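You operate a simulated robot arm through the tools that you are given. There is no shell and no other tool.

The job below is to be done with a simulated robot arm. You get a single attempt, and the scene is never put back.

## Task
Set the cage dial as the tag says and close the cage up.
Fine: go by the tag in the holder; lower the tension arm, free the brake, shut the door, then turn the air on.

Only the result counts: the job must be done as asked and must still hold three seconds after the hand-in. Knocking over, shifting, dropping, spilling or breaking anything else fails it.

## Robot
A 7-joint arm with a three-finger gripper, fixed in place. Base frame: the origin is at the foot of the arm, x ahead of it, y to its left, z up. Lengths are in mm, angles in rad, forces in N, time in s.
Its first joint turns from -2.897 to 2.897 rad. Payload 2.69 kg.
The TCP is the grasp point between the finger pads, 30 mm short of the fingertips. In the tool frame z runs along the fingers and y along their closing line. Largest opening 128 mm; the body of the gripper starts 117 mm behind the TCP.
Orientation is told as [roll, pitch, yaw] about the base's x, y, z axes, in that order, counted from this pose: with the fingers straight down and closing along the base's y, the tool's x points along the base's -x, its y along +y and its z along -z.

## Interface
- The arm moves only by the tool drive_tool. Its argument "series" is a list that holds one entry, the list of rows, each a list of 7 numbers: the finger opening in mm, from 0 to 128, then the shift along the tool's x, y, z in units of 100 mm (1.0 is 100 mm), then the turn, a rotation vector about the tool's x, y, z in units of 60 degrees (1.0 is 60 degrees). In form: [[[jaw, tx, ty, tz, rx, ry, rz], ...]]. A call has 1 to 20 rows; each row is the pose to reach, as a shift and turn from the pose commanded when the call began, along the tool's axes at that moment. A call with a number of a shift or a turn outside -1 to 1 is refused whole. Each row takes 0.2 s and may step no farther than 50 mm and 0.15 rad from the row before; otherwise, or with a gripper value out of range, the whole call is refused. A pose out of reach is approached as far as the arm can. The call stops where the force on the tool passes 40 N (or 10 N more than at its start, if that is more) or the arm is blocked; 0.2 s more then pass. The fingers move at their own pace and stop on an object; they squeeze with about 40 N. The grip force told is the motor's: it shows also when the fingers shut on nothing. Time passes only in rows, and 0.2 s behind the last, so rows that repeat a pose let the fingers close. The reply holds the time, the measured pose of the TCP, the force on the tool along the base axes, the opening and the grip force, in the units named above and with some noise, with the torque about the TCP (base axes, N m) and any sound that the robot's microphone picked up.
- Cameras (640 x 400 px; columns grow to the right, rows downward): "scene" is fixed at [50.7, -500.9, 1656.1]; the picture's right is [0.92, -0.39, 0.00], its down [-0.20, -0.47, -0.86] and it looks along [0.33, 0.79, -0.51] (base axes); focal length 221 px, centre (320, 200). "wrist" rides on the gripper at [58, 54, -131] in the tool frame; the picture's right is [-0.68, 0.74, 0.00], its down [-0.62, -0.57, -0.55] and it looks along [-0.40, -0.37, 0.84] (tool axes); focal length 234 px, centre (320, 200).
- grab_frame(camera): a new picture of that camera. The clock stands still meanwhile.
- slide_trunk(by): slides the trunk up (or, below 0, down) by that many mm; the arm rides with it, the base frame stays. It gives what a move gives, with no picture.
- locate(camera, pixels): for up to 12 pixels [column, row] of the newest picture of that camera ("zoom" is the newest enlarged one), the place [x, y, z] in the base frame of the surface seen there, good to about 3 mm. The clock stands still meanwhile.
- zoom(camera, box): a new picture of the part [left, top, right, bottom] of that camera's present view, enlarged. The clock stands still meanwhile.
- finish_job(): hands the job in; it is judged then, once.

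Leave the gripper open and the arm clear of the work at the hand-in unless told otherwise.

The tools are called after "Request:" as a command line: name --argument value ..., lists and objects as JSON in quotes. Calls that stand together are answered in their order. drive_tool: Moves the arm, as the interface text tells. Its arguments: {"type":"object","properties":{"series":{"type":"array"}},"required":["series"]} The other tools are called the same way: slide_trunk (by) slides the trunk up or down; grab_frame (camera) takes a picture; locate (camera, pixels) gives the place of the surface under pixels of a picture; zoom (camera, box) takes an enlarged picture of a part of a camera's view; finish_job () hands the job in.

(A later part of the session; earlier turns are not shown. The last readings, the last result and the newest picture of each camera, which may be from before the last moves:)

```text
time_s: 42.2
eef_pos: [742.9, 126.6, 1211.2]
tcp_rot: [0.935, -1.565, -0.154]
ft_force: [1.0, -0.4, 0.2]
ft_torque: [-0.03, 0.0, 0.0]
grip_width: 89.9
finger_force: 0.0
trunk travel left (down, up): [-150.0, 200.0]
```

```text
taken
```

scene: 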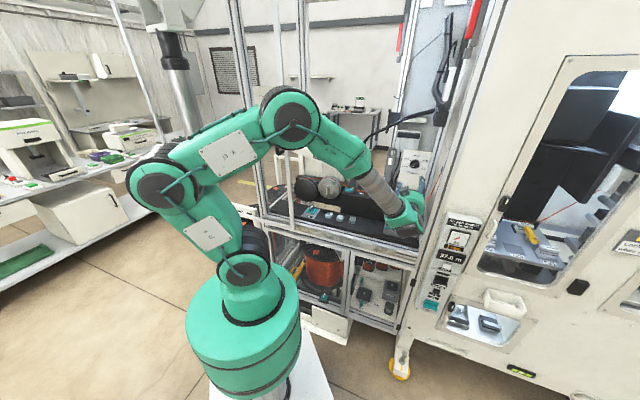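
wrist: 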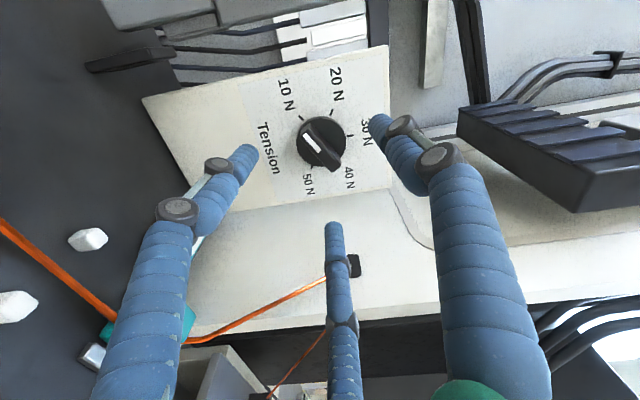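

Clear of the dial at n≈615. Next I move up and left, to s≈310, z≈1411, in front of the tension arm and above it.

Request:
drive_tool --series '[[[90, -0.25, 0.16, 0, 0, 0, 0], [90, -0.5, 0.32, 0, 0, 0, 0], [90, -0.75, 0.48, 0, 0, 0, 0], [90, -1.0, 0.63, 0, 0, 0, 0]]]'

Request:
drive_tool --series '[[[90, -0.25, 0.16, 0, 0, 0, 0], [90, -0.5, 0.32, 0, 0, 0, 0], [90, -0.75, 0.48, 0, 0, 0, 0], [90, -1.0, 0.63, 0, 0, 0, 0]]]'

Request:
drive_tool --series '[[[90, 0, 0, 0, 0, 0.14, 0], [90, 0, 0, 0, 0, 0.28, 0], [90, 0, 0, 0, 0, 0.42, 0], [90, 0, 0, 0, 0, 0.56, 0], [90, 0, 0, 0, 0, 0.7, 0], [90, 0, 0, 0, 0, 0.84, 0], [90, 0, 0, 0, 0, 0.98, 0]]]'

Request:
grab_frame --camera "scene"

Request:
grab_frame --camera "wrist"

```text
time_s: 43.2
eef_pos: [700.3, 172.7, 1311.9]
tcp_rot: [1.076, -1.564, -0.294]
ft_force: [0.0, 0.0, -0.2]
ft_torque: [0.03, -0.01, 0.06]
grip_width: 89.8
finger_force: 0.1
trunk travel left (down, up): [-150.0, 200.0]
```

```text
time_s: 44.2
eef_pos: [655.7, 215.5, 1410.8]
tcp_rot: [1.12, -1.562, -0.338]
ft_force: [1.0, 0.2, -0.3]
ft_torque: [0.0, 0.01, -0.02]
grip_width: 89.8
finger_force: 0.0
trunk travel left (down, up): [-150.0, 200.0]
```

```text
time_s: 45.8
eef_pos: [656.7, 214.1, 1411.5]
tcp_rot: [0.008, -0.54, 0.776]
ft_force: [-0.9, -0.7, -0.5]
ft_torque: [0.03, -0.04, 0.02]
grip_width: 89.7
finger_force: 0.1
trunk travel left (down, up): [-150.0, 200.0]
```

```text
taken
```

scene: 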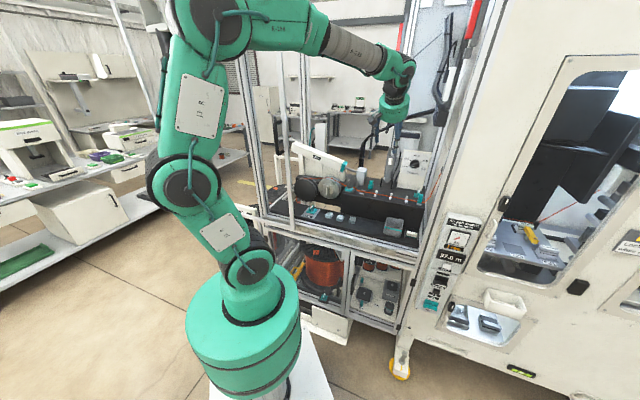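

```text
taken
```

wrist: 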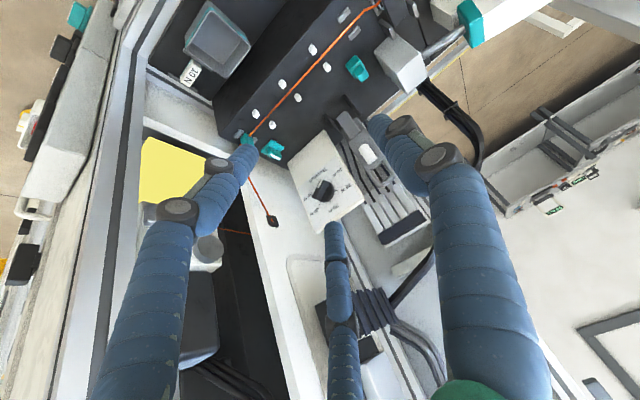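

A good view from above: dial at (325,190), tension arm at (362,140). I'll finish pitching to straight down.

Request:
drive_tool --series '[[[90, 0, 0, 0, 0, 0.13, 0], [90, 0, 0, 0, 0, 0.26, 0], [90, 0, 0, 0, 0, 0.39, 0], [90, 0, 0, 0, 0, 0.516, 0]]]'

Request:
grab_frame --camera "wrist"

Request:
grab_frame --camera "scene"

```text
time_s: 46.8
eef_pos: [656.1, 214.9, 1412.0]
tcp_rot: [0.007, 0.001, 0.779]
ft_force: [0.0, 0.2, -0.6]
ft_torque: [-0.01, -0.03, -0.01]
grip_width: 89.9
finger_force: 0.0
trunk travel left (down, up): [-150.0, 200.0]
```

```text
taken
```

wrist: 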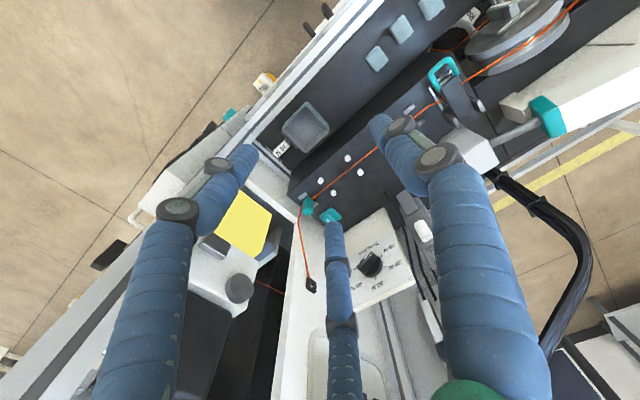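

```text
taken
```

scene: 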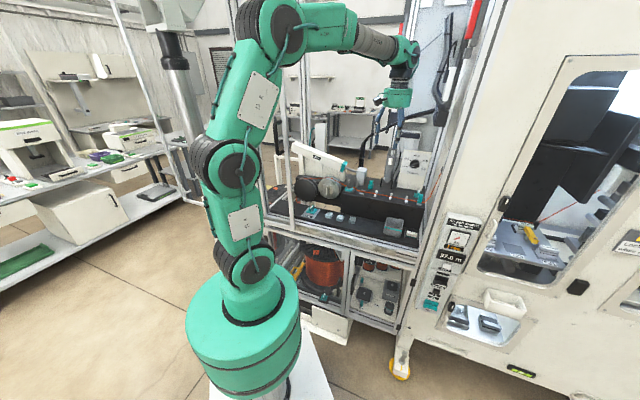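

Tool is vertical over the cage front (n≈616, s≈312, z≈1412). I'll zoom on the tension arm at right of centre (420,220) from this viewpoint.

Request:
zoom --camera "wrist" --box '[350, 160, 490, 340]'

Request:
zoom --camera "scene" --box '[370, 130, 450, 200]'

```text
2.22 times, centred on (420, 250) of wrist
```

zoom: 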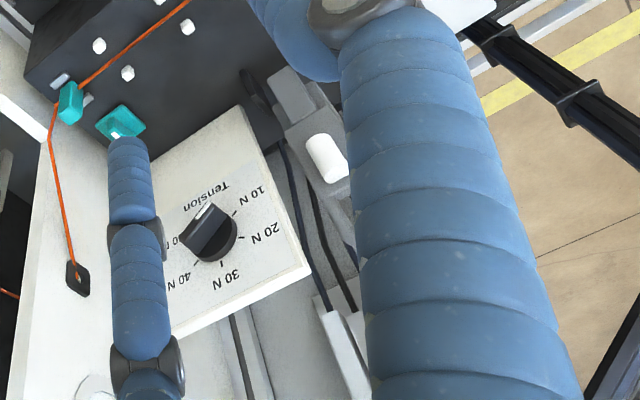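

```text
5.71 times, centred on (410, 165) of scene
```

zoom: 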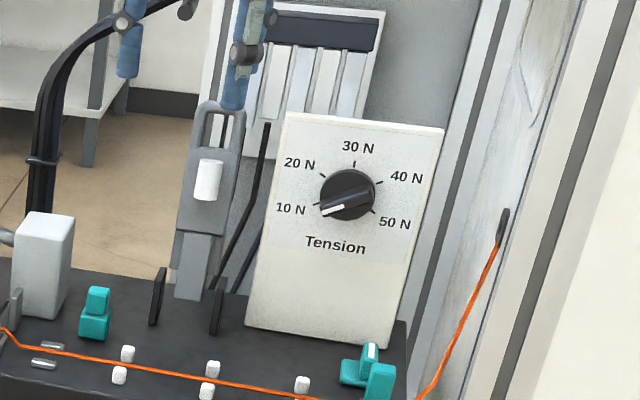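

The scene zoom again confirms the pointer at the 10 N mark. To see the tension arm unobstructed, I'll check the conduit's upright and the white block positions, then shift left.

Request:
locate --camera "zoom" --pixels '[[42, 150], [42, 200], [60, 70], [100, 30], [45, 225], [60, 280], [5, 235], [225, 105], [186, 270], [192, 290], [158, 275], [218, 285]]'

```text
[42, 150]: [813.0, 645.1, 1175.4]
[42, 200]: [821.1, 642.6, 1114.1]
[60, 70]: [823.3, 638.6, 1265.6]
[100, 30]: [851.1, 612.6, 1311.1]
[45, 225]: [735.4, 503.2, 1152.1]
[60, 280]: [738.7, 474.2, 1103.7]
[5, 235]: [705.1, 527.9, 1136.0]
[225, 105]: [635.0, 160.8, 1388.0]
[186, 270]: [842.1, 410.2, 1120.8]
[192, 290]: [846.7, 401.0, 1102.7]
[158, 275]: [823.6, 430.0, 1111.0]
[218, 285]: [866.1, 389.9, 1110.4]
```

Conduit upright is far back (n≈1032), so the hand can move freely at z≈1412. Shifting left 100 mm and forward 60 mm for a clear look at the tension arm.

Request:
drive_tool --series '[[[90, -0.15, 0.25, 0, 0, 0, 0], [90, -0.3, 0.5, 0, 0, 0, 0], [90, -0.45, 0.75, 0, 0, 0, 0], [90, -0.6, 1.0, 0, 0, 0, 0]]]'

Request:
grab_frame --camera "wrist"

```text
time_s: 47.8
eef_pos: [630.7, 327.1, 1413.4]
tcp_rot: [0.006, -0.001, 0.78]
ft_force: [0.7, 0.8, 0.7]
ft_torque: [0.05, 0.02, 0.02]
grip_width: 90.2
finger_force: 0.0
trunk travel left (down, up): [-150.0, 200.0]
```

```text
taken
```

wrist: 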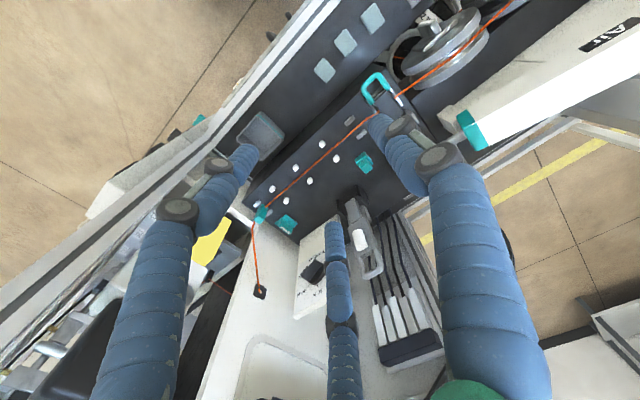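

The tension arm is now visible between the fingers at (360,235). I'll zoom on it and locate its edges and hinge.

Request:
zoom --camera "wrist" --box '[310, 160, 430, 300]'

```text
2.86 times, centred on (370, 230) of wrist
```

zoom: 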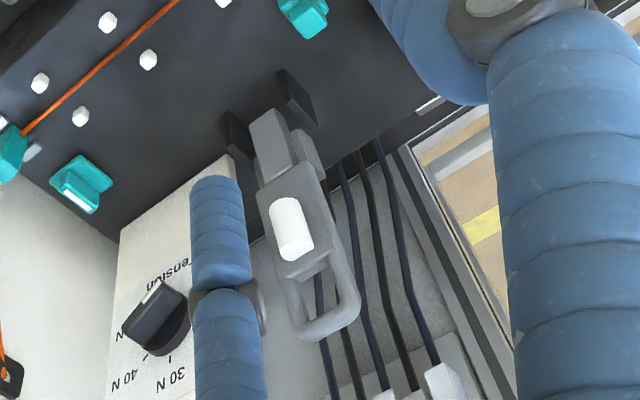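

Request:
locate --camera "zoom" --pixels '[[318, 330], [290, 300], [350, 290], [290, 230], [262, 200], [322, 195], [300, 268], [262, 130], [280, 165], [312, 160], [232, 120], [290, 85]]'

Request:
locate --camera "zoom" --pixels '[[270, 118], [245, 155], [305, 130], [305, 200], [335, 230], [310, 300], [330, 270], [345, 310], [325, 335], [300, 175], [345, 200], [380, 200]]'

```text
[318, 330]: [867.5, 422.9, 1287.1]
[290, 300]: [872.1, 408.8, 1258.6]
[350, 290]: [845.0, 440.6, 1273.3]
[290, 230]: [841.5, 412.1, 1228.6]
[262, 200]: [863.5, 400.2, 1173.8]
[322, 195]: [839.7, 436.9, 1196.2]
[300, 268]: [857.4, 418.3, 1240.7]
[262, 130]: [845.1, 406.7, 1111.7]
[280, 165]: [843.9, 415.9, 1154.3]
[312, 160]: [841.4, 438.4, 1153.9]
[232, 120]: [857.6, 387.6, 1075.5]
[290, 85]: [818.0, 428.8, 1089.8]
```

```text
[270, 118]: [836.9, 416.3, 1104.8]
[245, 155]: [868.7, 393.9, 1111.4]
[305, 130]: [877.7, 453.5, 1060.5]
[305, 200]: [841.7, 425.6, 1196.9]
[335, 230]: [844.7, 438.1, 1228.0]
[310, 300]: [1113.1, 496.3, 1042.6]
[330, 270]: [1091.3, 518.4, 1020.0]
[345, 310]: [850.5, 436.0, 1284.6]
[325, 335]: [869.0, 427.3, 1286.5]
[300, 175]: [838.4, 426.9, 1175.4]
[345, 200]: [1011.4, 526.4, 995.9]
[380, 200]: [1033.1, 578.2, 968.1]
```

Measured: the tension arm plate spans s 285–328, leans back ~7°, top at n≈906–918, z≈1287, hinge near n≈890, z≈1085, nothing within 100+ mm behind it. Plan: close the fingers, tilt the tool 30° forward, reach over its top, drop the tips ~25 mm behind it, and draw it forward and down. First tilt 30° and close here.

Request:
drive_tool --series '[[[0, 0, 0, 0, 0, -0.125, 0], [0, 0, 0, 0, 0, -0.25, 0], [0, 0, 0, 0, 0, -0.375, 0], [0, 0, 0, 0, 0, -0.5, 0], [0, 0, 0, 0, 0, -0.5, 0]]]'

Request:
drive_tool --series '[[[0, -0.19, -0.08, 0.12, 0, 0, 0], [0, -0.38, -0.16, 0.24, 0, 0, 0], [0, -0.57, -0.23, 0.36, 0, 0, 0], [0, -0.75, -0.305, 0.48, 0, 0, 0]]]'

Request:
grab_frame --camera "wrist"

Request:
grab_frame --camera "scene"

```text
time_s: 49.0
eef_pos: [627.3, 328.3, 1414.3]
tcp_rot: [0.007, -0.525, 0.777]
ft_force: [-1.1, -0.4, 0.6]
ft_torque: [0.05, -0.03, -0.02]
grip_width: 2.1
finger_force: 31.0
trunk travel left (down, up): [-150.0, 200.0]
```

```text
time_s: 50.0
eef_pos: [714.1, 369.2, 1408.8]
tcp_rot: [0.007, -0.526, 0.776]
ft_force: [-0.4, -0.3, 0.2]
ft_torque: [0.01, -0.06, -0.02]
grip_width: 2.1
finger_force: 30.8
trunk travel left (down, up): [-150.0, 200.0]
```

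```text
taken
```

wrist: 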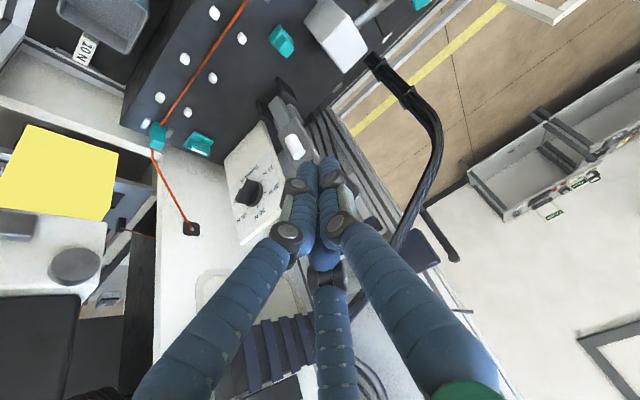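

```text
taken
```

scene: 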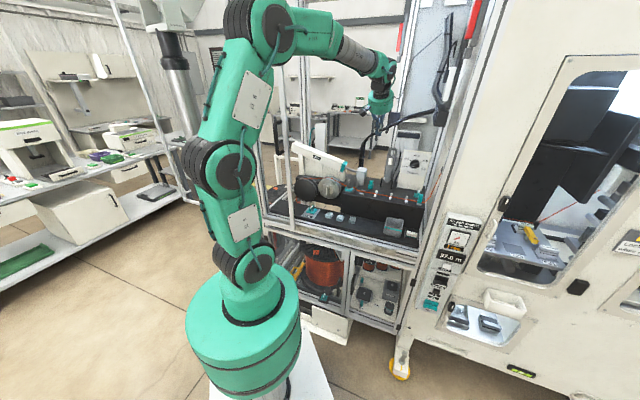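

TCP at n≈766, s≈244, z≈1409. Two more such moves bring it above and behind the tension arm (n≈943, s≈306, z≈1395).

Request:
drive_tool --series '[[[0, -0.18, -0.08, 0.125, 0, 0, 0], [0, -0.36, -0.155, 0.25, 0, 0, 0], [0, -0.55, -0.23, 0.375, 0, 0, 0], [0, -0.73, -0.31, 0.5, 0, 0, 0]]]'

Request:
drive_tool --series '[[[0, -0.18, -0.08, 0.125, 0, 0, 0], [0, -0.36, -0.155, 0.25, 0, 0, 0], [0, -0.55, -0.23, 0.375, 0, 0, 0], [0, -0.73, -0.31, 0.5, 0, 0, 0]]]'

Request:
grab_frame --camera "wrist"

Request:
grab_frame --camera "scene"

```text
time_s: 51.0
eef_pos: [798.4, 409.6, 1399.1]
tcp_rot: [0.008, -0.523, 0.778]
ft_force: [0.6, 0.4, -0.5]
ft_torque: [0.0, 0.01, -0.01]
grip_width: 2.1
finger_force: 31.9
trunk travel left (down, up): [-150.0, 200.0]
```

```text
time_s: 52.0
eef_pos: [882.3, 450.6, 1394.0]
tcp_rot: [0.008, -0.526, 0.777]
ft_force: [-0.3, -0.6, -0.2]
ft_torque: [0.03, 0.01, 0.0]
grip_width: 2.1
finger_force: 31.5
trunk travel left (down, up): [-150.0, 200.0]
```

```text
taken
```

wrist: 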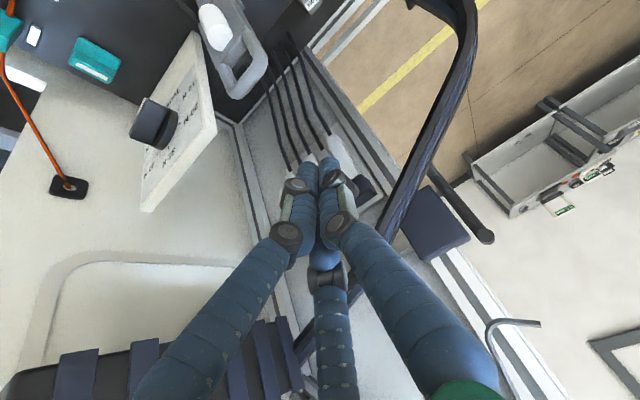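

```text
taken
```

scene: 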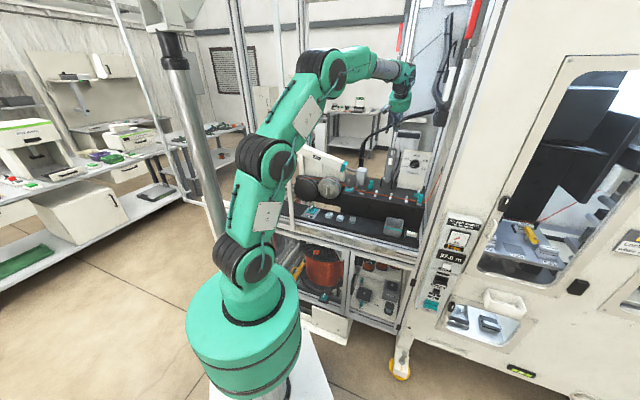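

No reach problems; TCP at n≈942, s≈305, z≈1394. Now straight down 104 mm so the tips sit ~25 mm below the arm's top, just behind it.

Request:
drive_tool --series '[[[0, 0.13, 0, 0.225, 0, 0, 0], [0, 0.26, 0, 0.45, 0, 0, 0], [0, 0.39, 0, 0.675, 0, 0, 0], [0, 0.52, 0, 0.9, 0, 0, 0]]]'

Request:
grab_frame --camera "wrist"

Request:
zoom --camera "scene" --box '[360, 90, 460, 190]'

```text
time_s: 53.0
eef_pos: [882.3, 451.5, 1289.5]
tcp_rot: [0.006, -0.525, 0.775]
ft_force: [-0.5, -0.1, 0.6]
ft_torque: [-0.02, 0.02, 0.01]
grip_width: 2.2
finger_force: 31.8
trunk travel left (down, up): [-150.0, 200.0]
```

```text
taken
```

wrist: 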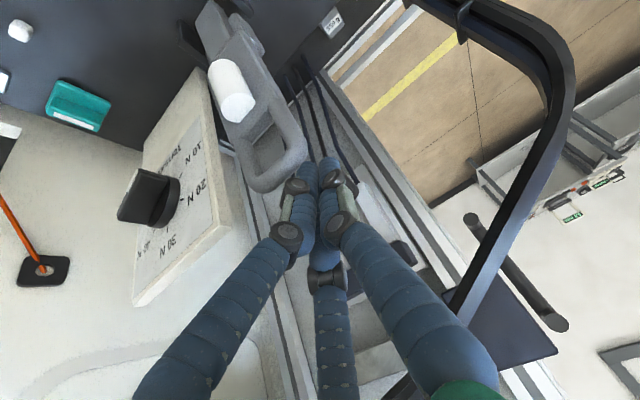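

```text
4.00 times, centred on (410, 140) of scene
```

zoom: 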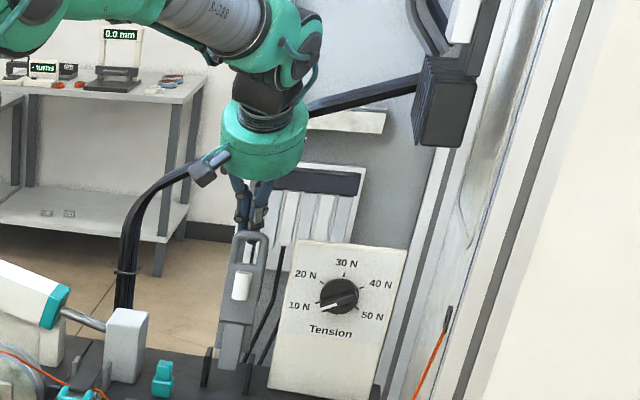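

The closed tips are behind the loop handle. I'll draw gently towards the front by 40 mm in 8 mm steps and watch the force.

Request:
drive_tool --series '[[[0, 0.07, 0, -0.04, 0, 0, 0], [0, 0.139, 0, -0.08, 0, 0, 0], [0, 0.208, 0, -0.12, 0, 0, 0], [0, 0.277, 0, -0.16, 0, 0, 0], [0, 0.346, 0, -0.2, 0, 0, 0]]]'

Request:
grab_frame --camera "wrist"

Request:
zoom --camera "scene" --box '[360, 90, 460, 190]'

```text
time_s: 54.2
eef_pos: [854.3, 421.9, 1290.0]
tcp_rot: [0.008, -0.523, 0.777]
ft_force: [0.3, -0.4, 0.5]
ft_torque: [-0.01, -0.01, -0.02]
grip_width: 2.1
finger_force: 31.7
trunk travel left (down, up): [-150.0, 200.0]
```

```text
taken
```

wrist: 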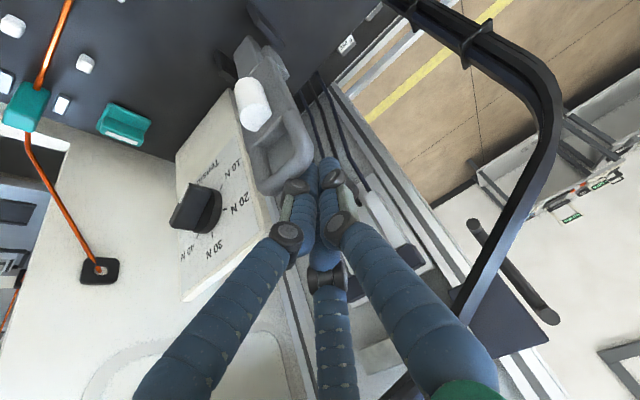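

```text
4.00 times, centred on (410, 140) of scene
```

zoom: 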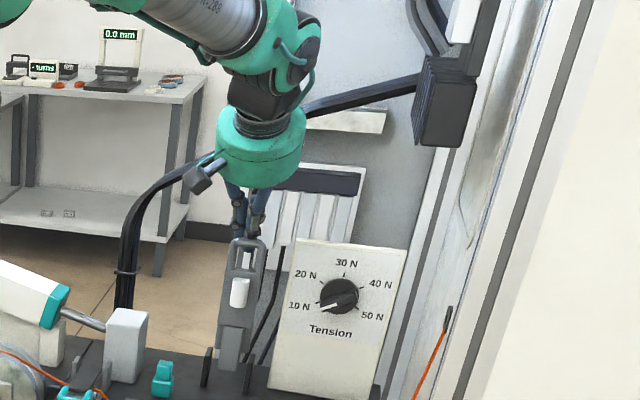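

Force is almost nil. I'll check where the plate is now by locating the loop top and roller.

Request:
locate --camera "wrist" --pixels '[[295, 175], [270, 185], [300, 150], [252, 105], [240, 60], [255, 150], [283, 95], [245, 95]]'

```text
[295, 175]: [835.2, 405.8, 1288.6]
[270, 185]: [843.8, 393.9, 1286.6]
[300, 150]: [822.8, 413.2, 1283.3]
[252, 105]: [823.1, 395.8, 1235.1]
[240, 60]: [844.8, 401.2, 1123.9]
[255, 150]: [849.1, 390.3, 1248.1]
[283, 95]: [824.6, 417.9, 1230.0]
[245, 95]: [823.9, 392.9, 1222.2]
```

The loop top has moved 35 mm forward and stays where put (hinge friction), about 3° past upright. I'll continue along the arc to about 15° forward.

Request:
drive_tool --series '[[[0, 0.087, 0, -0.016, 0, 0, 0], [0, 0.174, 0, -0.031, 0, 0, 0], [0, 0.26, 0, -0.047, 0, 0, 0], [0, 0.347, 0, -0.062, 0, 0, 0], [0, 0.434, 0, -0.078, 0, 0, 0]]]'

Request:
grab_frame --camera "wrist"

```text
time_s: 55.4
eef_pos: [823.6, 392.8, 1275.0]
tcp_rot: [0.009, -0.524, 0.776]
ft_force: [0.3, 0.1, 0.9]
ft_torque: [-0.01, 0.0, -0.04]
grip_width: 1.9
finger_force: 31.2
trunk travel left (down, up): [-150.0, 200.0]
```

```text
taken
```

wrist: 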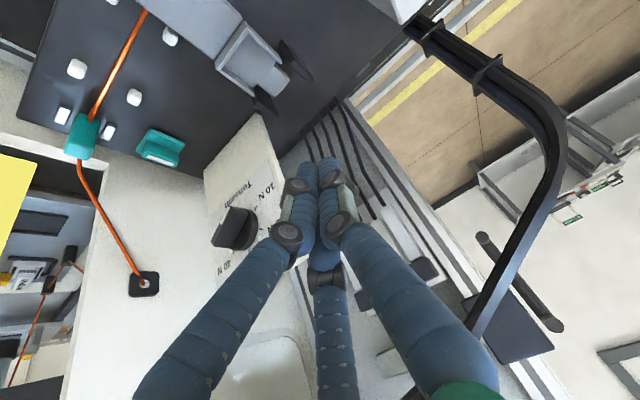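

The tension arm has swung down by itself past the balance point; no bang was reported. Let me check it in the scene view.

Request:
grab_frame --camera "scene"

Request:
zoom --camera "scene" --box '[350, 150, 430, 215]'

Request:
zoom --camera "wrist" --box '[60, 0, 320, 120]'

```text
taken
```

scene: 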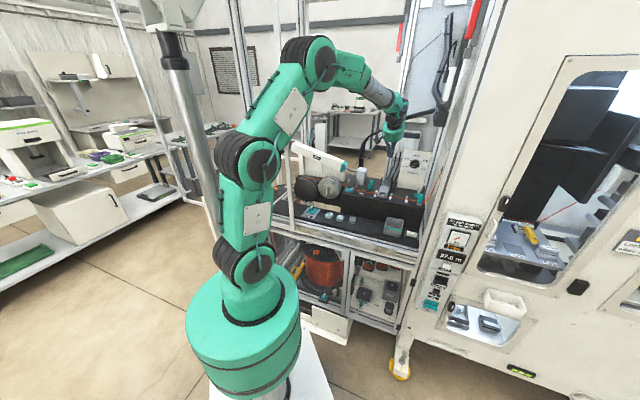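

```text
6.15 times, centred on (390, 182) of scene
```

zoom: 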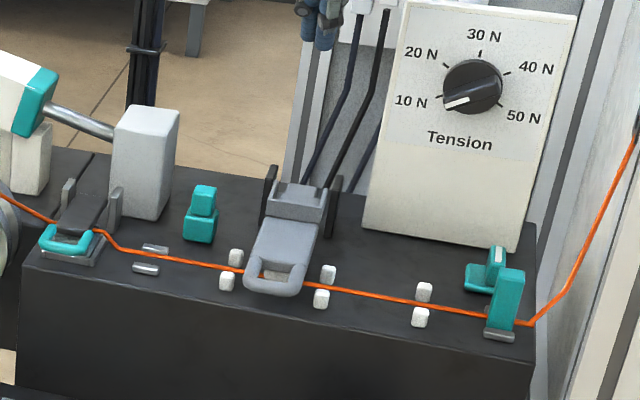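

```text
2.46 times, centred on (190, 60) of wrist
```

zoom: 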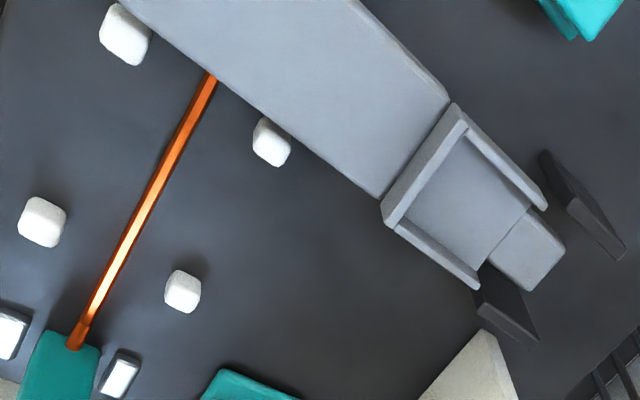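

The tension arm now lies across the fibre. I'll verify it is level and fully down.

Request:
zoom --camera "scene" --box '[370, 165, 420, 205]'

Request:
locate --camera "scene" --pixels '[[385, 196], [384, 188], [387, 183], [388, 178], [386, 192], [379, 194], [395, 200]]'

```text
10.00 times, centred on (395, 185) of scene
```

zoom: 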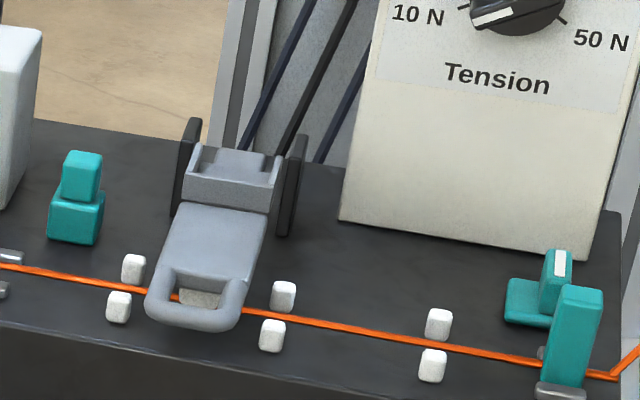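

```text
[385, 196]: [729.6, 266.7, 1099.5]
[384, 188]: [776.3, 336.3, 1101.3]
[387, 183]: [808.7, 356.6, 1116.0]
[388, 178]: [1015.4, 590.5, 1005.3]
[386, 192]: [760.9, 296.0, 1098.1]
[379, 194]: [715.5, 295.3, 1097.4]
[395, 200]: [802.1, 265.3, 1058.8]
```

The plate is level (z≈1099–1101 along its length) – fully down on the fibre. Next is the brake at about (438, 524, 960). I'll raise the hand 100 mm, then retract from the cage.

Request:
drive_tool --series '[[[0, -0.125, 0, -0.216, 0, 0, 0], [0, -0.25, 0, -0.433, 0, 0, 0], [0, -0.375, 0, -0.65, 0, 0, 0], [0, -0.5, 0, -0.866, 0, 0, 0]]]'

Request:
drive_tool --series '[[[0, 0.25, 0.1, -0.14, 0, 0, 0], [0, 0.5, 0.2, -0.28, 0, 0, 0], [0, 0.75, 0.3, -0.42, 0, 0, 0], [0, 1.0, 0.4, -0.577, 0, 0, 0]]]'

Request:
drive_tool --series '[[[0, 0.25, 0.2, -0.14, 0, 0, 0], [0, 0.5, 0.4, -0.28, 0, 0, 0], [0, 0.75, 0.6, -0.42, 0, 0, 0], [0, 1.0, 0.8, -0.577, 0, 0, 0]]]'

Request:
grab_frame --camera "scene"

Request:
grab_frame --camera "wrist"

```text
time_s: 56.4
eef_pos: [823.9, 391.6, 1375.0]
tcp_rot: [0.007, -0.524, 0.777]
ft_force: [-0.3, -0.9, 0.5]
ft_torque: [-0.01, -0.03, 0.01]
grip_width: 2.1
finger_force: 31.7
trunk travel left (down, up): [-150.0, 200.0]
```

```text
time_s: 57.4
eef_pos: [714.2, 340.4, 1376.1]
tcp_rot: [0.008, -0.526, 0.778]
ft_force: [-0.5, 0.3, 0.2]
ft_torque: [0.02, 0.01, 0.01]
grip_width: 2.4
finger_force: 30.8
trunk travel left (down, up): [-150.0, 200.0]
```

```text
time_s: 58.4
eef_pos: [575.6, 316.0, 1375.6]
tcp_rot: [0.009, -0.523, 0.776]
ft_force: [1.0, 0.7, -0.6]
ft_torque: [-0.03, 0.03, 0.07]
grip_width: 2.4
finger_force: 31.5
trunk travel left (down, up): [-150.0, 200.0]
```

```text
taken
```

scene: 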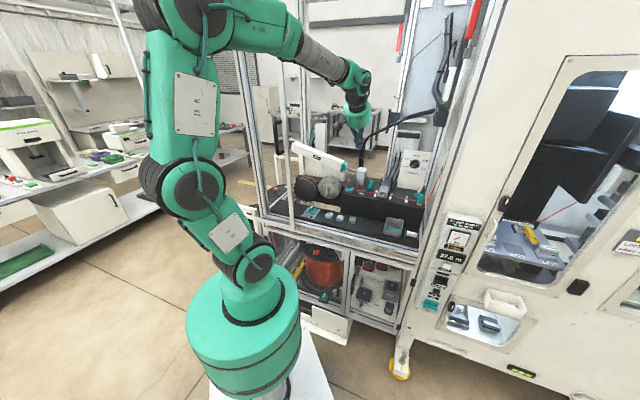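

```text
taken
```

wrist: 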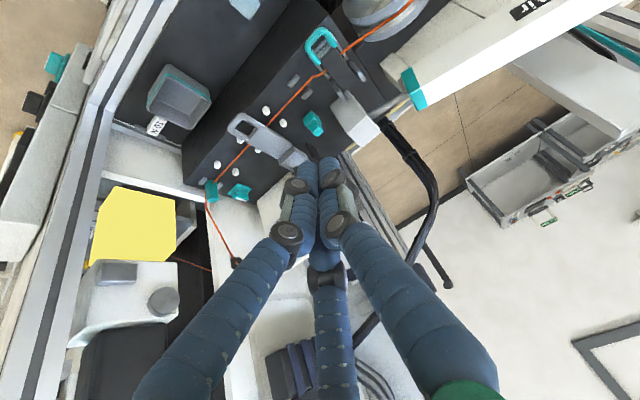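

The hand is back at n≈630, s≈184, z≈1376. For the brake I'll approach from its right-front (so the arm stays clear of the door's edge at s≈−116): yaw the tool a further +45° about the vertical while moving 100 mm left.

Request:
drive_tool --series '[[[0, 0.03, 0.17, -0.02, -0.0625, 0, -0.108], [0, 0.06, 0.34, -0.04, -0.125, 0, -0.2165], [0, 0.09, 0.51, -0.05, -0.1875, 0, -0.325], [0, 0.12, 0.68, -0.07, -0.25, 0, -0.433], [0, 0.15, 0.84, -0.085, -0.3125, 0, -0.541], [0, 0.17, 1.0, -0.1, -0.375, 0, -0.65]]]'

Request:
grab_frame --camera "wrist"

Request:
grab_frame --camera "scene"

```text
time_s: 59.8
eef_pos: [491.6, 372.0, 1377.3]
tcp_rot: [0.003, -0.527, 1.565]
ft_force: [-1.0, -0.1, -0.4]
ft_torque: [-0.01, 0.0, 0.0]
grip_width: 2.2
finger_force: 30.7
trunk travel left (down, up): [-150.0, 200.0]
```

```text
taken
```

wrist: 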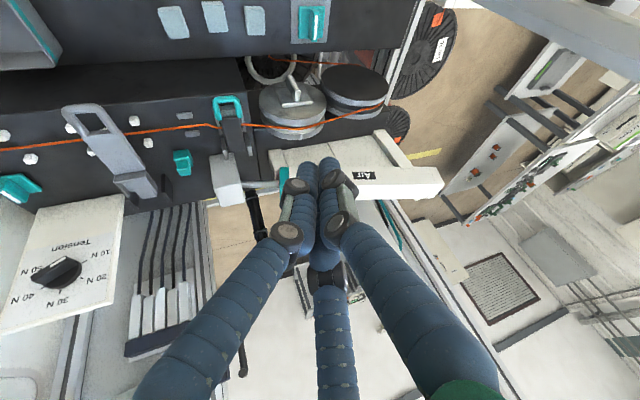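

```text
taken
```

scene: 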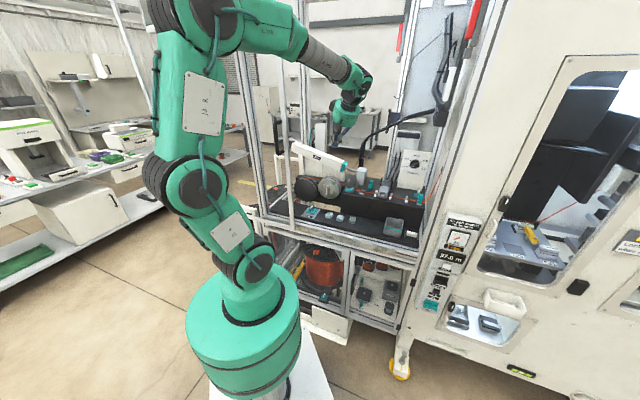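

From here the brake lever is visible at (312,22). Zooming on it.

Request:
zoom --camera "wrist" --box '[270, 0, 360, 60]'

Request:
zoom --camera "scene" --box '[295, 190, 335, 225]'

```text
6.67 times, centred on (315, 30) of wrist
```

zoom: 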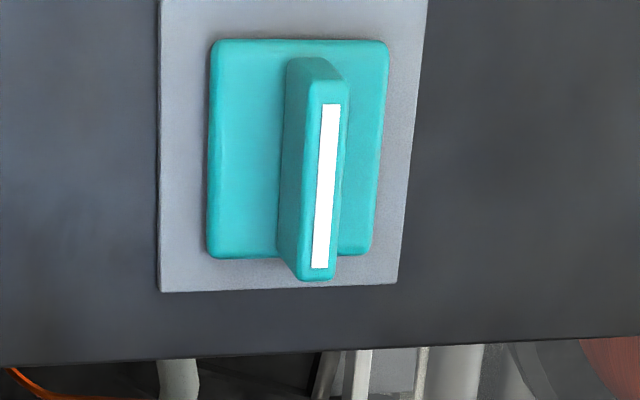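

```text
11.43 times, centred on (315, 208) of scene
```

zoom: 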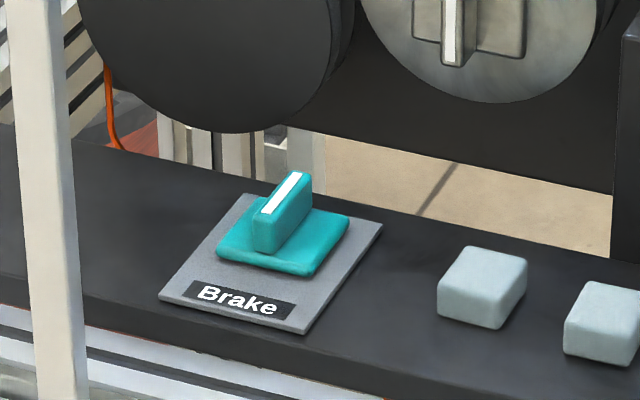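

Request:
locate --camera "zoom" --pixels '[[283, 180], [265, 212], [297, 178], [258, 230], [240, 250], [320, 245], [300, 270], [240, 200], [340, 215], [280, 215], [305, 195], [240, 300]]'

Request:
zoom --camera "wrist" --box '[270, 0, 360, 60]'

Request:
locate --camera "zoom" --pixels '[[330, 110], [320, 262], [325, 185], [298, 180], [290, 250], [320, 70], [225, 60], [225, 245], [370, 60], [365, 240], [250, 150], [360, 150]]'

```text
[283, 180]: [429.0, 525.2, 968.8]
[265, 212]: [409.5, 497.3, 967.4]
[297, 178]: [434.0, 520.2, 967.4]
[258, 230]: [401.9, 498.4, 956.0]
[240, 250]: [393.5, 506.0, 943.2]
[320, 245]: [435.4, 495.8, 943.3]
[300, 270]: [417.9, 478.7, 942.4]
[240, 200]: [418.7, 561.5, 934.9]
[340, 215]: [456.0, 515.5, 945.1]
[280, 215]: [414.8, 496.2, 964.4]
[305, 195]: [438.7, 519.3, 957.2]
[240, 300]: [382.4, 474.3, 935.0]
```

```text
6.67 times, centred on (315, 30) of wrist
```

zoom: 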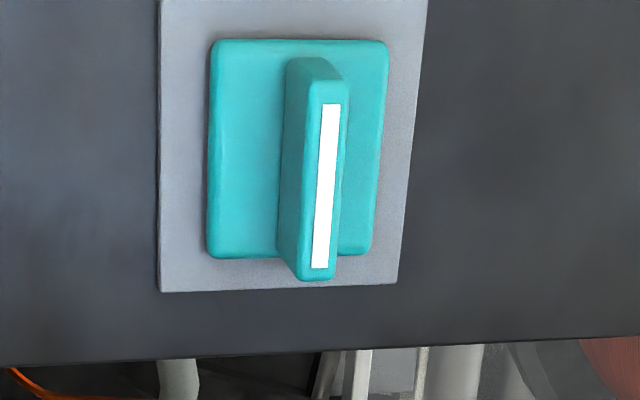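

```text
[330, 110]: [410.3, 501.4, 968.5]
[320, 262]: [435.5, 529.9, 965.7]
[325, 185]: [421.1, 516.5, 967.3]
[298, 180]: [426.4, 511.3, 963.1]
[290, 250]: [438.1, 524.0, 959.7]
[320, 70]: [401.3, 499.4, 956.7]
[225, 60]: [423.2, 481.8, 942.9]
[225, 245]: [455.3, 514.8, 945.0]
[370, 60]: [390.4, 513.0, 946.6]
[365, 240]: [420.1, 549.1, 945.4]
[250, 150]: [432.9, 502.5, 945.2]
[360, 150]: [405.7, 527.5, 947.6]
```

The brake is a base (46×47 mm, centre n≈663, s≈−66) with an upright fin lying along n, in line with the "Brake" label – so it must be turned crosswise to free it. I'll move down towards it with closed fingers, staying to the right-front.

Request:
drive_tool --series '[[[0, 0.045, 0.05, 0.24, 0, 0, 0], [0, 0.09, 0.1, 0.48, 0, 0, 0], [0, 0.135, 0.15, 0.72, 0, 0, 0], [0, 0.18, 0.2, 0.962, 0, 0, 0]]]'

Request:
drive_tool --series '[[[0, 0.045, 0.05, 0.24, 0, 0, 0], [0, 0.09, 0.1, 0.48, 0, 0, 0], [0, 0.135, 0.15, 0.72, 0, 0, 0], [0, 0.18, 0.2, 0.962, 0, 0, 0]]]'

Request:
grab_frame --camera "wrist"

Request:
grab_frame --camera "scene"

```text
time_s: 60.8
eef_pos: [469.9, 406.2, 1284.7]
tcp_rot: [0.006, -0.529, 1.566]
ft_force: [-0.5, 0.6, -0.1]
ft_torque: [-0.01, 0.02, -0.02]
grip_width: 2.1
finger_force: 31.6
trunk travel left (down, up): [-150.0, 200.0]
```

```text
time_s: 61.8
eef_pos: [449.6, 437.5, 1194.4]
tcp_rot: [0.004, -0.528, 1.564]
ft_force: [0.6, -0.2, 0.0]
ft_torque: [0.01, -0.01, -0.01]
grip_width: 2.3
finger_force: 31.7
trunk travel left (down, up): [-150.0, 200.0]
```

```text
taken
```

wrist: 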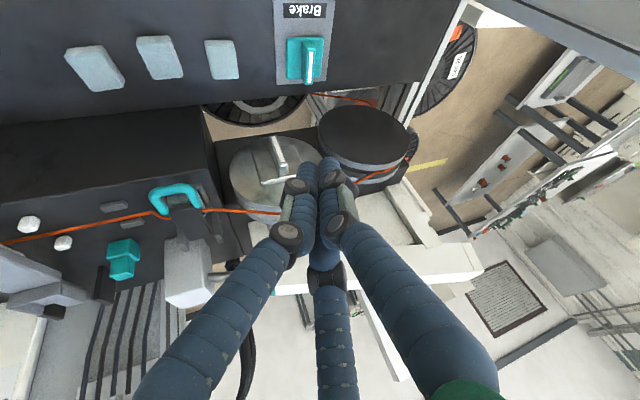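

```text
taken
```

scene: 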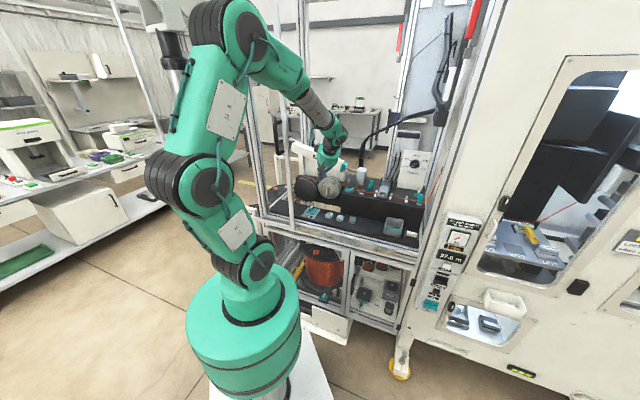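

TCP is at n≈627, s≈9, z≈1194; nothing near. Continue down towards z≈1060 at the right-front of the brake.

Request:
drive_tool --series '[[[0, 0.1, 0.045, 0.33, 0, 0, 0], [0, 0.2, 0.09, 0.66, 0, 0, 0], [0, 0.3, 0.135, 0.83, 0, 0, 0], [0, 0.4, 0.177, 1.0, 0, 0, 0]]]'

Request:
grab_frame --camera "wrist"

Request:
grab_frame --camera "scene"

```text
time_s: 62.8
eef_pos: [432.8, 454.5, 1086.8]
tcp_rot: [0.004, -0.528, 1.563]
ft_force: [-0.3, -0.1, -0.7]
ft_torque: [-0.02, 0.0, 0.01]
grip_width: 2.2
finger_force: 31.6
trunk travel left (down, up): [-150.0, 200.0]
```

```text
taken
```

wrist: 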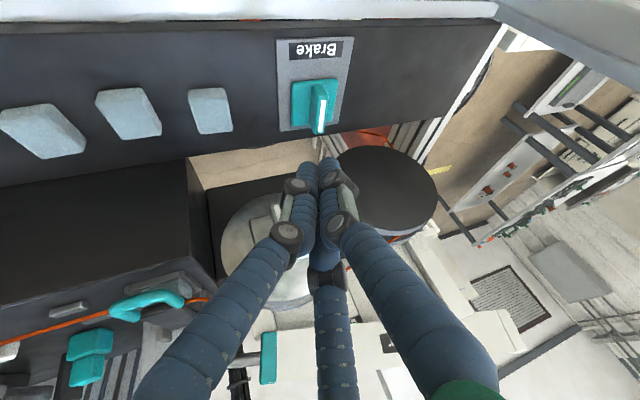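

```text
taken
```

scene: 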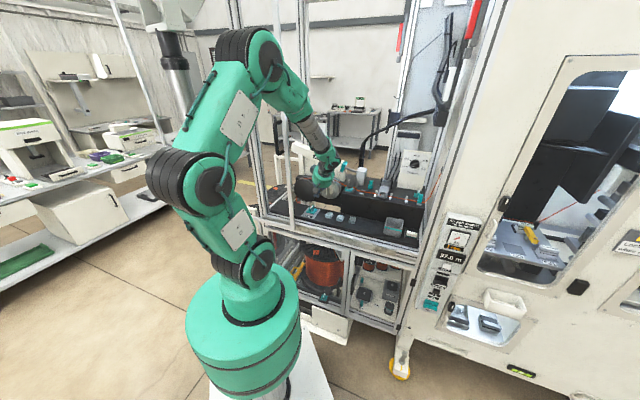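

Now a closer view of the brake at (312,95). I'll zoom and measure the fin again.

Request:
zoom --camera "wrist" --box '[260, 30, 380, 150]'

Request:
locate --camera "zoom" --pixels '[[320, 180], [320, 320], [320, 250], [290, 200], [295, 310], [240, 180], [240, 330], [420, 200], [330, 160], [310, 250], [350, 200], [340, 340]]'

```text
3.33 times, centred on (320, 90) of wrist
```

zoom: 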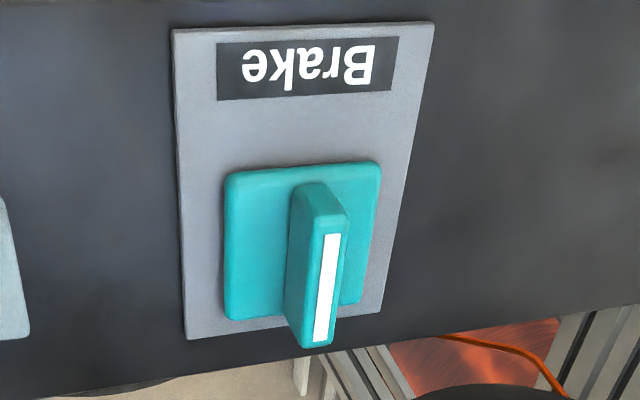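

```text
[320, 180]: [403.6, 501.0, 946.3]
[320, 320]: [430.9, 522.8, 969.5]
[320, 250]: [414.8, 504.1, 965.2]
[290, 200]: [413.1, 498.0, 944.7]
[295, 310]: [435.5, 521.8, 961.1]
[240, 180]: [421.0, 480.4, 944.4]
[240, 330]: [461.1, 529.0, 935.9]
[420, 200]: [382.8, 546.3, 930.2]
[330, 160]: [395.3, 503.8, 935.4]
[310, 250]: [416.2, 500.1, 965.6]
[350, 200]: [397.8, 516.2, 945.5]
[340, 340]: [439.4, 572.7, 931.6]
```

Fin confirmed upright along n, centre ≈(n 663, s −65), top z≈968, base top z≈945. I'll lower the closed tips to just right of the fin's front end, 8 mm above the base (tip at n≈648, s≈−37, z≈953).

Request:
drive_tool --series '[[[0, 0.08, 0.002, 0.25, 0, 0, 0], [0, 0.17, 0.004, 0.5, 0, 0, 0], [0, 0.25, 0.006, 0.7, 0, 0, 0], [0, 0.33, 0.007, 0.85, 0, 0, 0], [0, 0.4, 0.007, 0.98, 0, 0, 0]]]'

Request:
grab_frame --camera "wrist"

Request:
zoom --camera "scene" --box '[275, 130, 375, 230]'

```text
time_s: 64.0
eef_pos: [432.5, 468.4, 982.6]
tcp_rot: [0.002, -0.529, 1.564]
ft_force: [-0.1, 0.0, 0.0]
ft_torque: [0.0, -0.03, 0.02]
grip_width: 2.3
finger_force: 31.5
trunk travel left (down, up): [-150.0, 200.0]
```

```text
taken
```

wrist: 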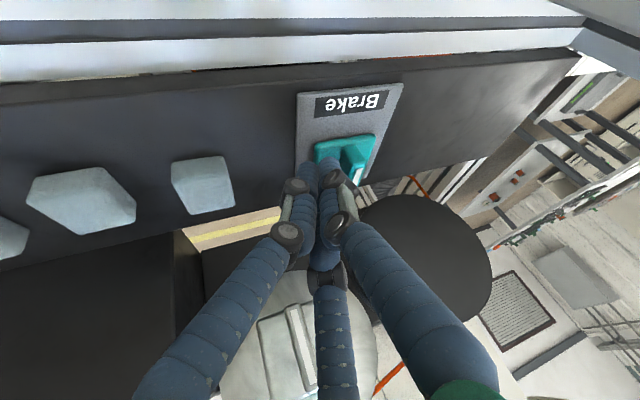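

```text
4.00 times, centred on (325, 180) of scene
```

zoom: 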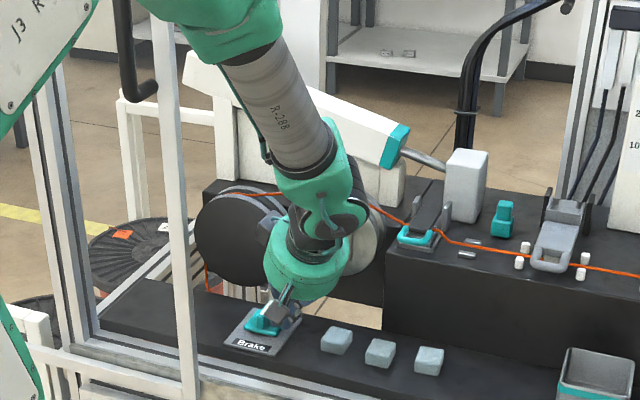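

Tips are beside the fin without contact. I'll push the fin's front end gently left (clockwise from above) about 20° and watch the force.

Request:
drive_tool --series '[[[0, -0.01, 0.034, 0.006, 0, 0, 0], [0, -0.02, 0.068, 0.012, 0, 0, 0], [0, -0.031, 0.1, 0.018, 0, 0, 0], [0, -0.042, 0.135, 0.024, 0, 0, 0]]]'

Request:
grab_frame --camera "wrist"

Request:
zoom --camera "wrist" --box '[270, 70, 430, 200]'

Request:
zoom --camera "scene" --box '[295, 190, 345, 225]'

```text
time_s: 65.0
eef_pos: [419.0, 475.4, 982.0]
tcp_rot: [0.005, -0.528, 1.563]
ft_force: [0.5, -0.1, 0.6]
ft_torque: [-0.01, -0.01, 0.02]
grip_width: 2.0
finger_force: 31.7
trunk travel left (down, up): [-150.0, 200.0]
```

```text
taken
```

wrist: 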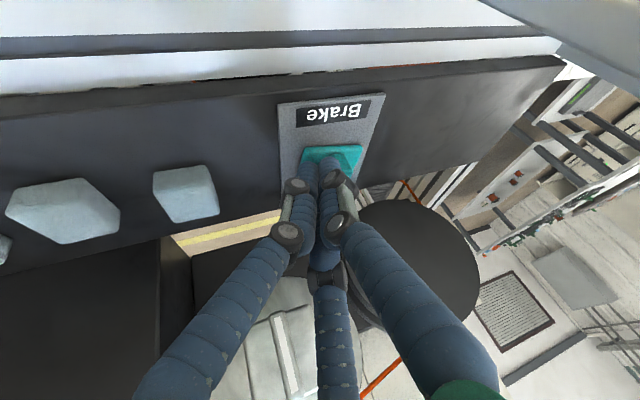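

```text
3.08 times, centred on (350, 135) of wrist
```

zoom: 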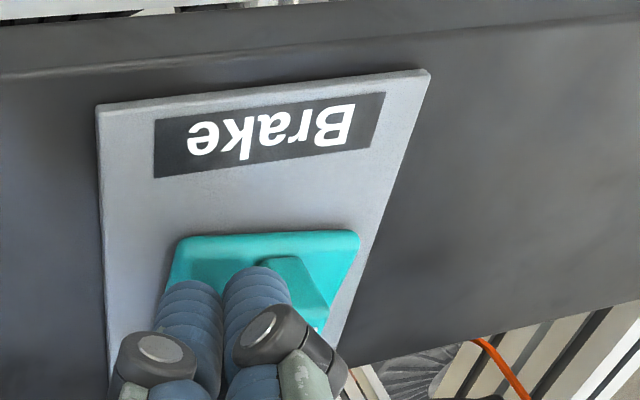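

```text
11.43 times, centred on (320, 208) of scene
```

zoom: 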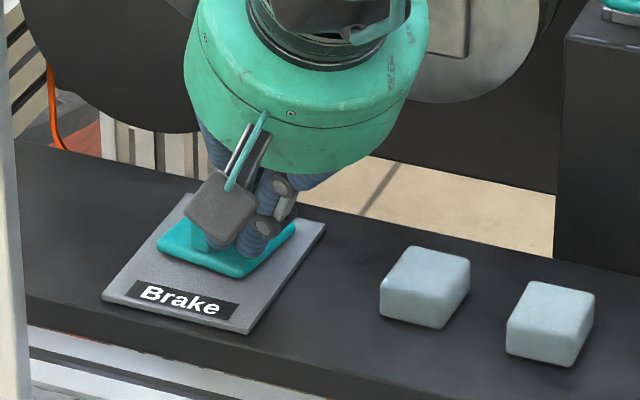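

No resistance: the fin is yielding clockwise. I'll continue the push along the arc to about 45° first.

Request:
drive_tool --series '[[[0, -0.009, 0.055, 0.005, 0, 0, 0], [0, -0.018, 0.111, 0.01, 0, 0, 0], [0, -0.018, 0.111, 0.01, 0, 0, 0]]]'

Request:
grab_frame --camera "wrist"

Request:
zoom --camera "wrist" --box '[270, 70, 430, 200]'

```text
time_s: 65.8
eef_pos: [406.9, 477.0, 981.3]
tcp_rot: [0.004, -0.529, 1.565]
ft_force: [1.0, -1.6, 6.0]
ft_torque: [0.1, 0.03, 0.0]
grip_width: 1.9
finger_force: 31.5
trunk travel left (down, up): [-150.0, 200.0]
```

```text
taken
```

wrist: 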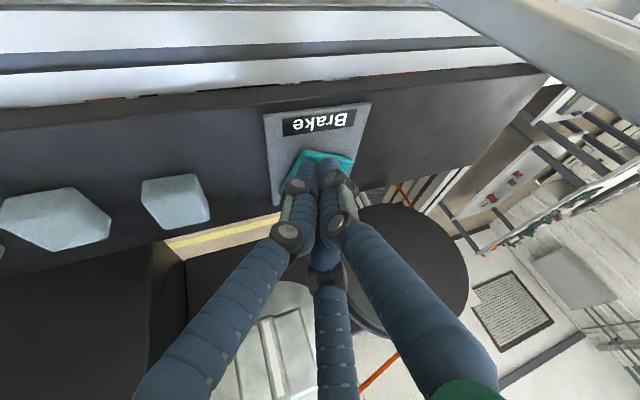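

```text
3.08 times, centred on (350, 135) of wrist
```

zoom: 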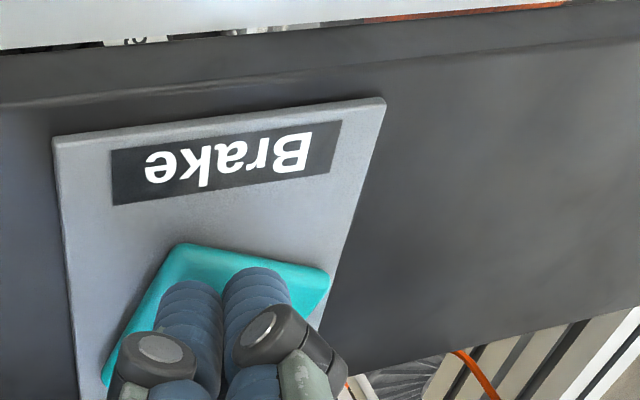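

The whole teal knob turns together with the fin (base edge now visibly rotated against the plate). Continuing along the arc towards 90°.

Request:
drive_tool --series '[[[0, -0.037, 0.042, 0.021, 0, 0, 0], [0, -0.074, 0.083, 0.043, 0, 0, 0], [0, -0.113, 0.1, 0.065, 0, 0, 0], [0, -0.151, 0.119, 0.087, 0, 0, 0], [0, -0.151, 0.119, 0.087, 0, 0, 0]]]'

Request:
grab_frame --camera "wrist"

Request:
zoom --camera "wrist" --box '[270, 70, 430, 200]'

```text
time_s: 66.6
eef_pos: [398.3, 488.8, 985.8]
tcp_rot: [0.002, -0.532, 1.567]
ft_force: [-3.1, -8.9, 13.5]
ft_torque: [0.12, -0.02, -0.11]
grip_width: 2.1
finger_force: 31.4
trunk travel left (down, up): [-150.0, 200.0]
stopped in row 3: the force on the tool passed its limit at 50 N (the readings are from after the stop); the commanded pose is now the measured one
```

```text
taken
```

wrist: 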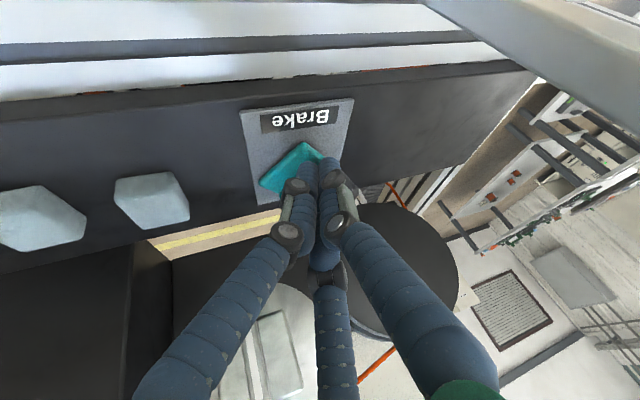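

```text
3.08 times, centred on (350, 135) of wrist
```

zoom: 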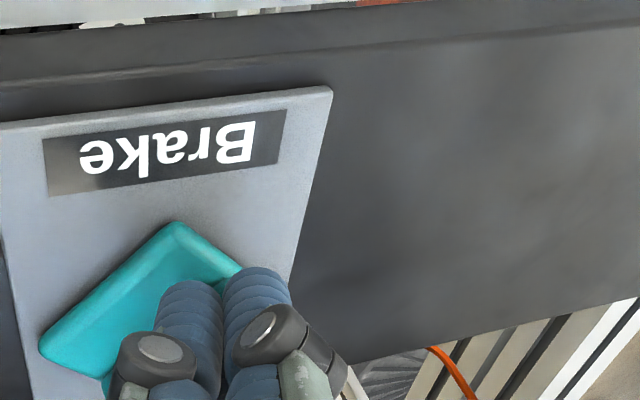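

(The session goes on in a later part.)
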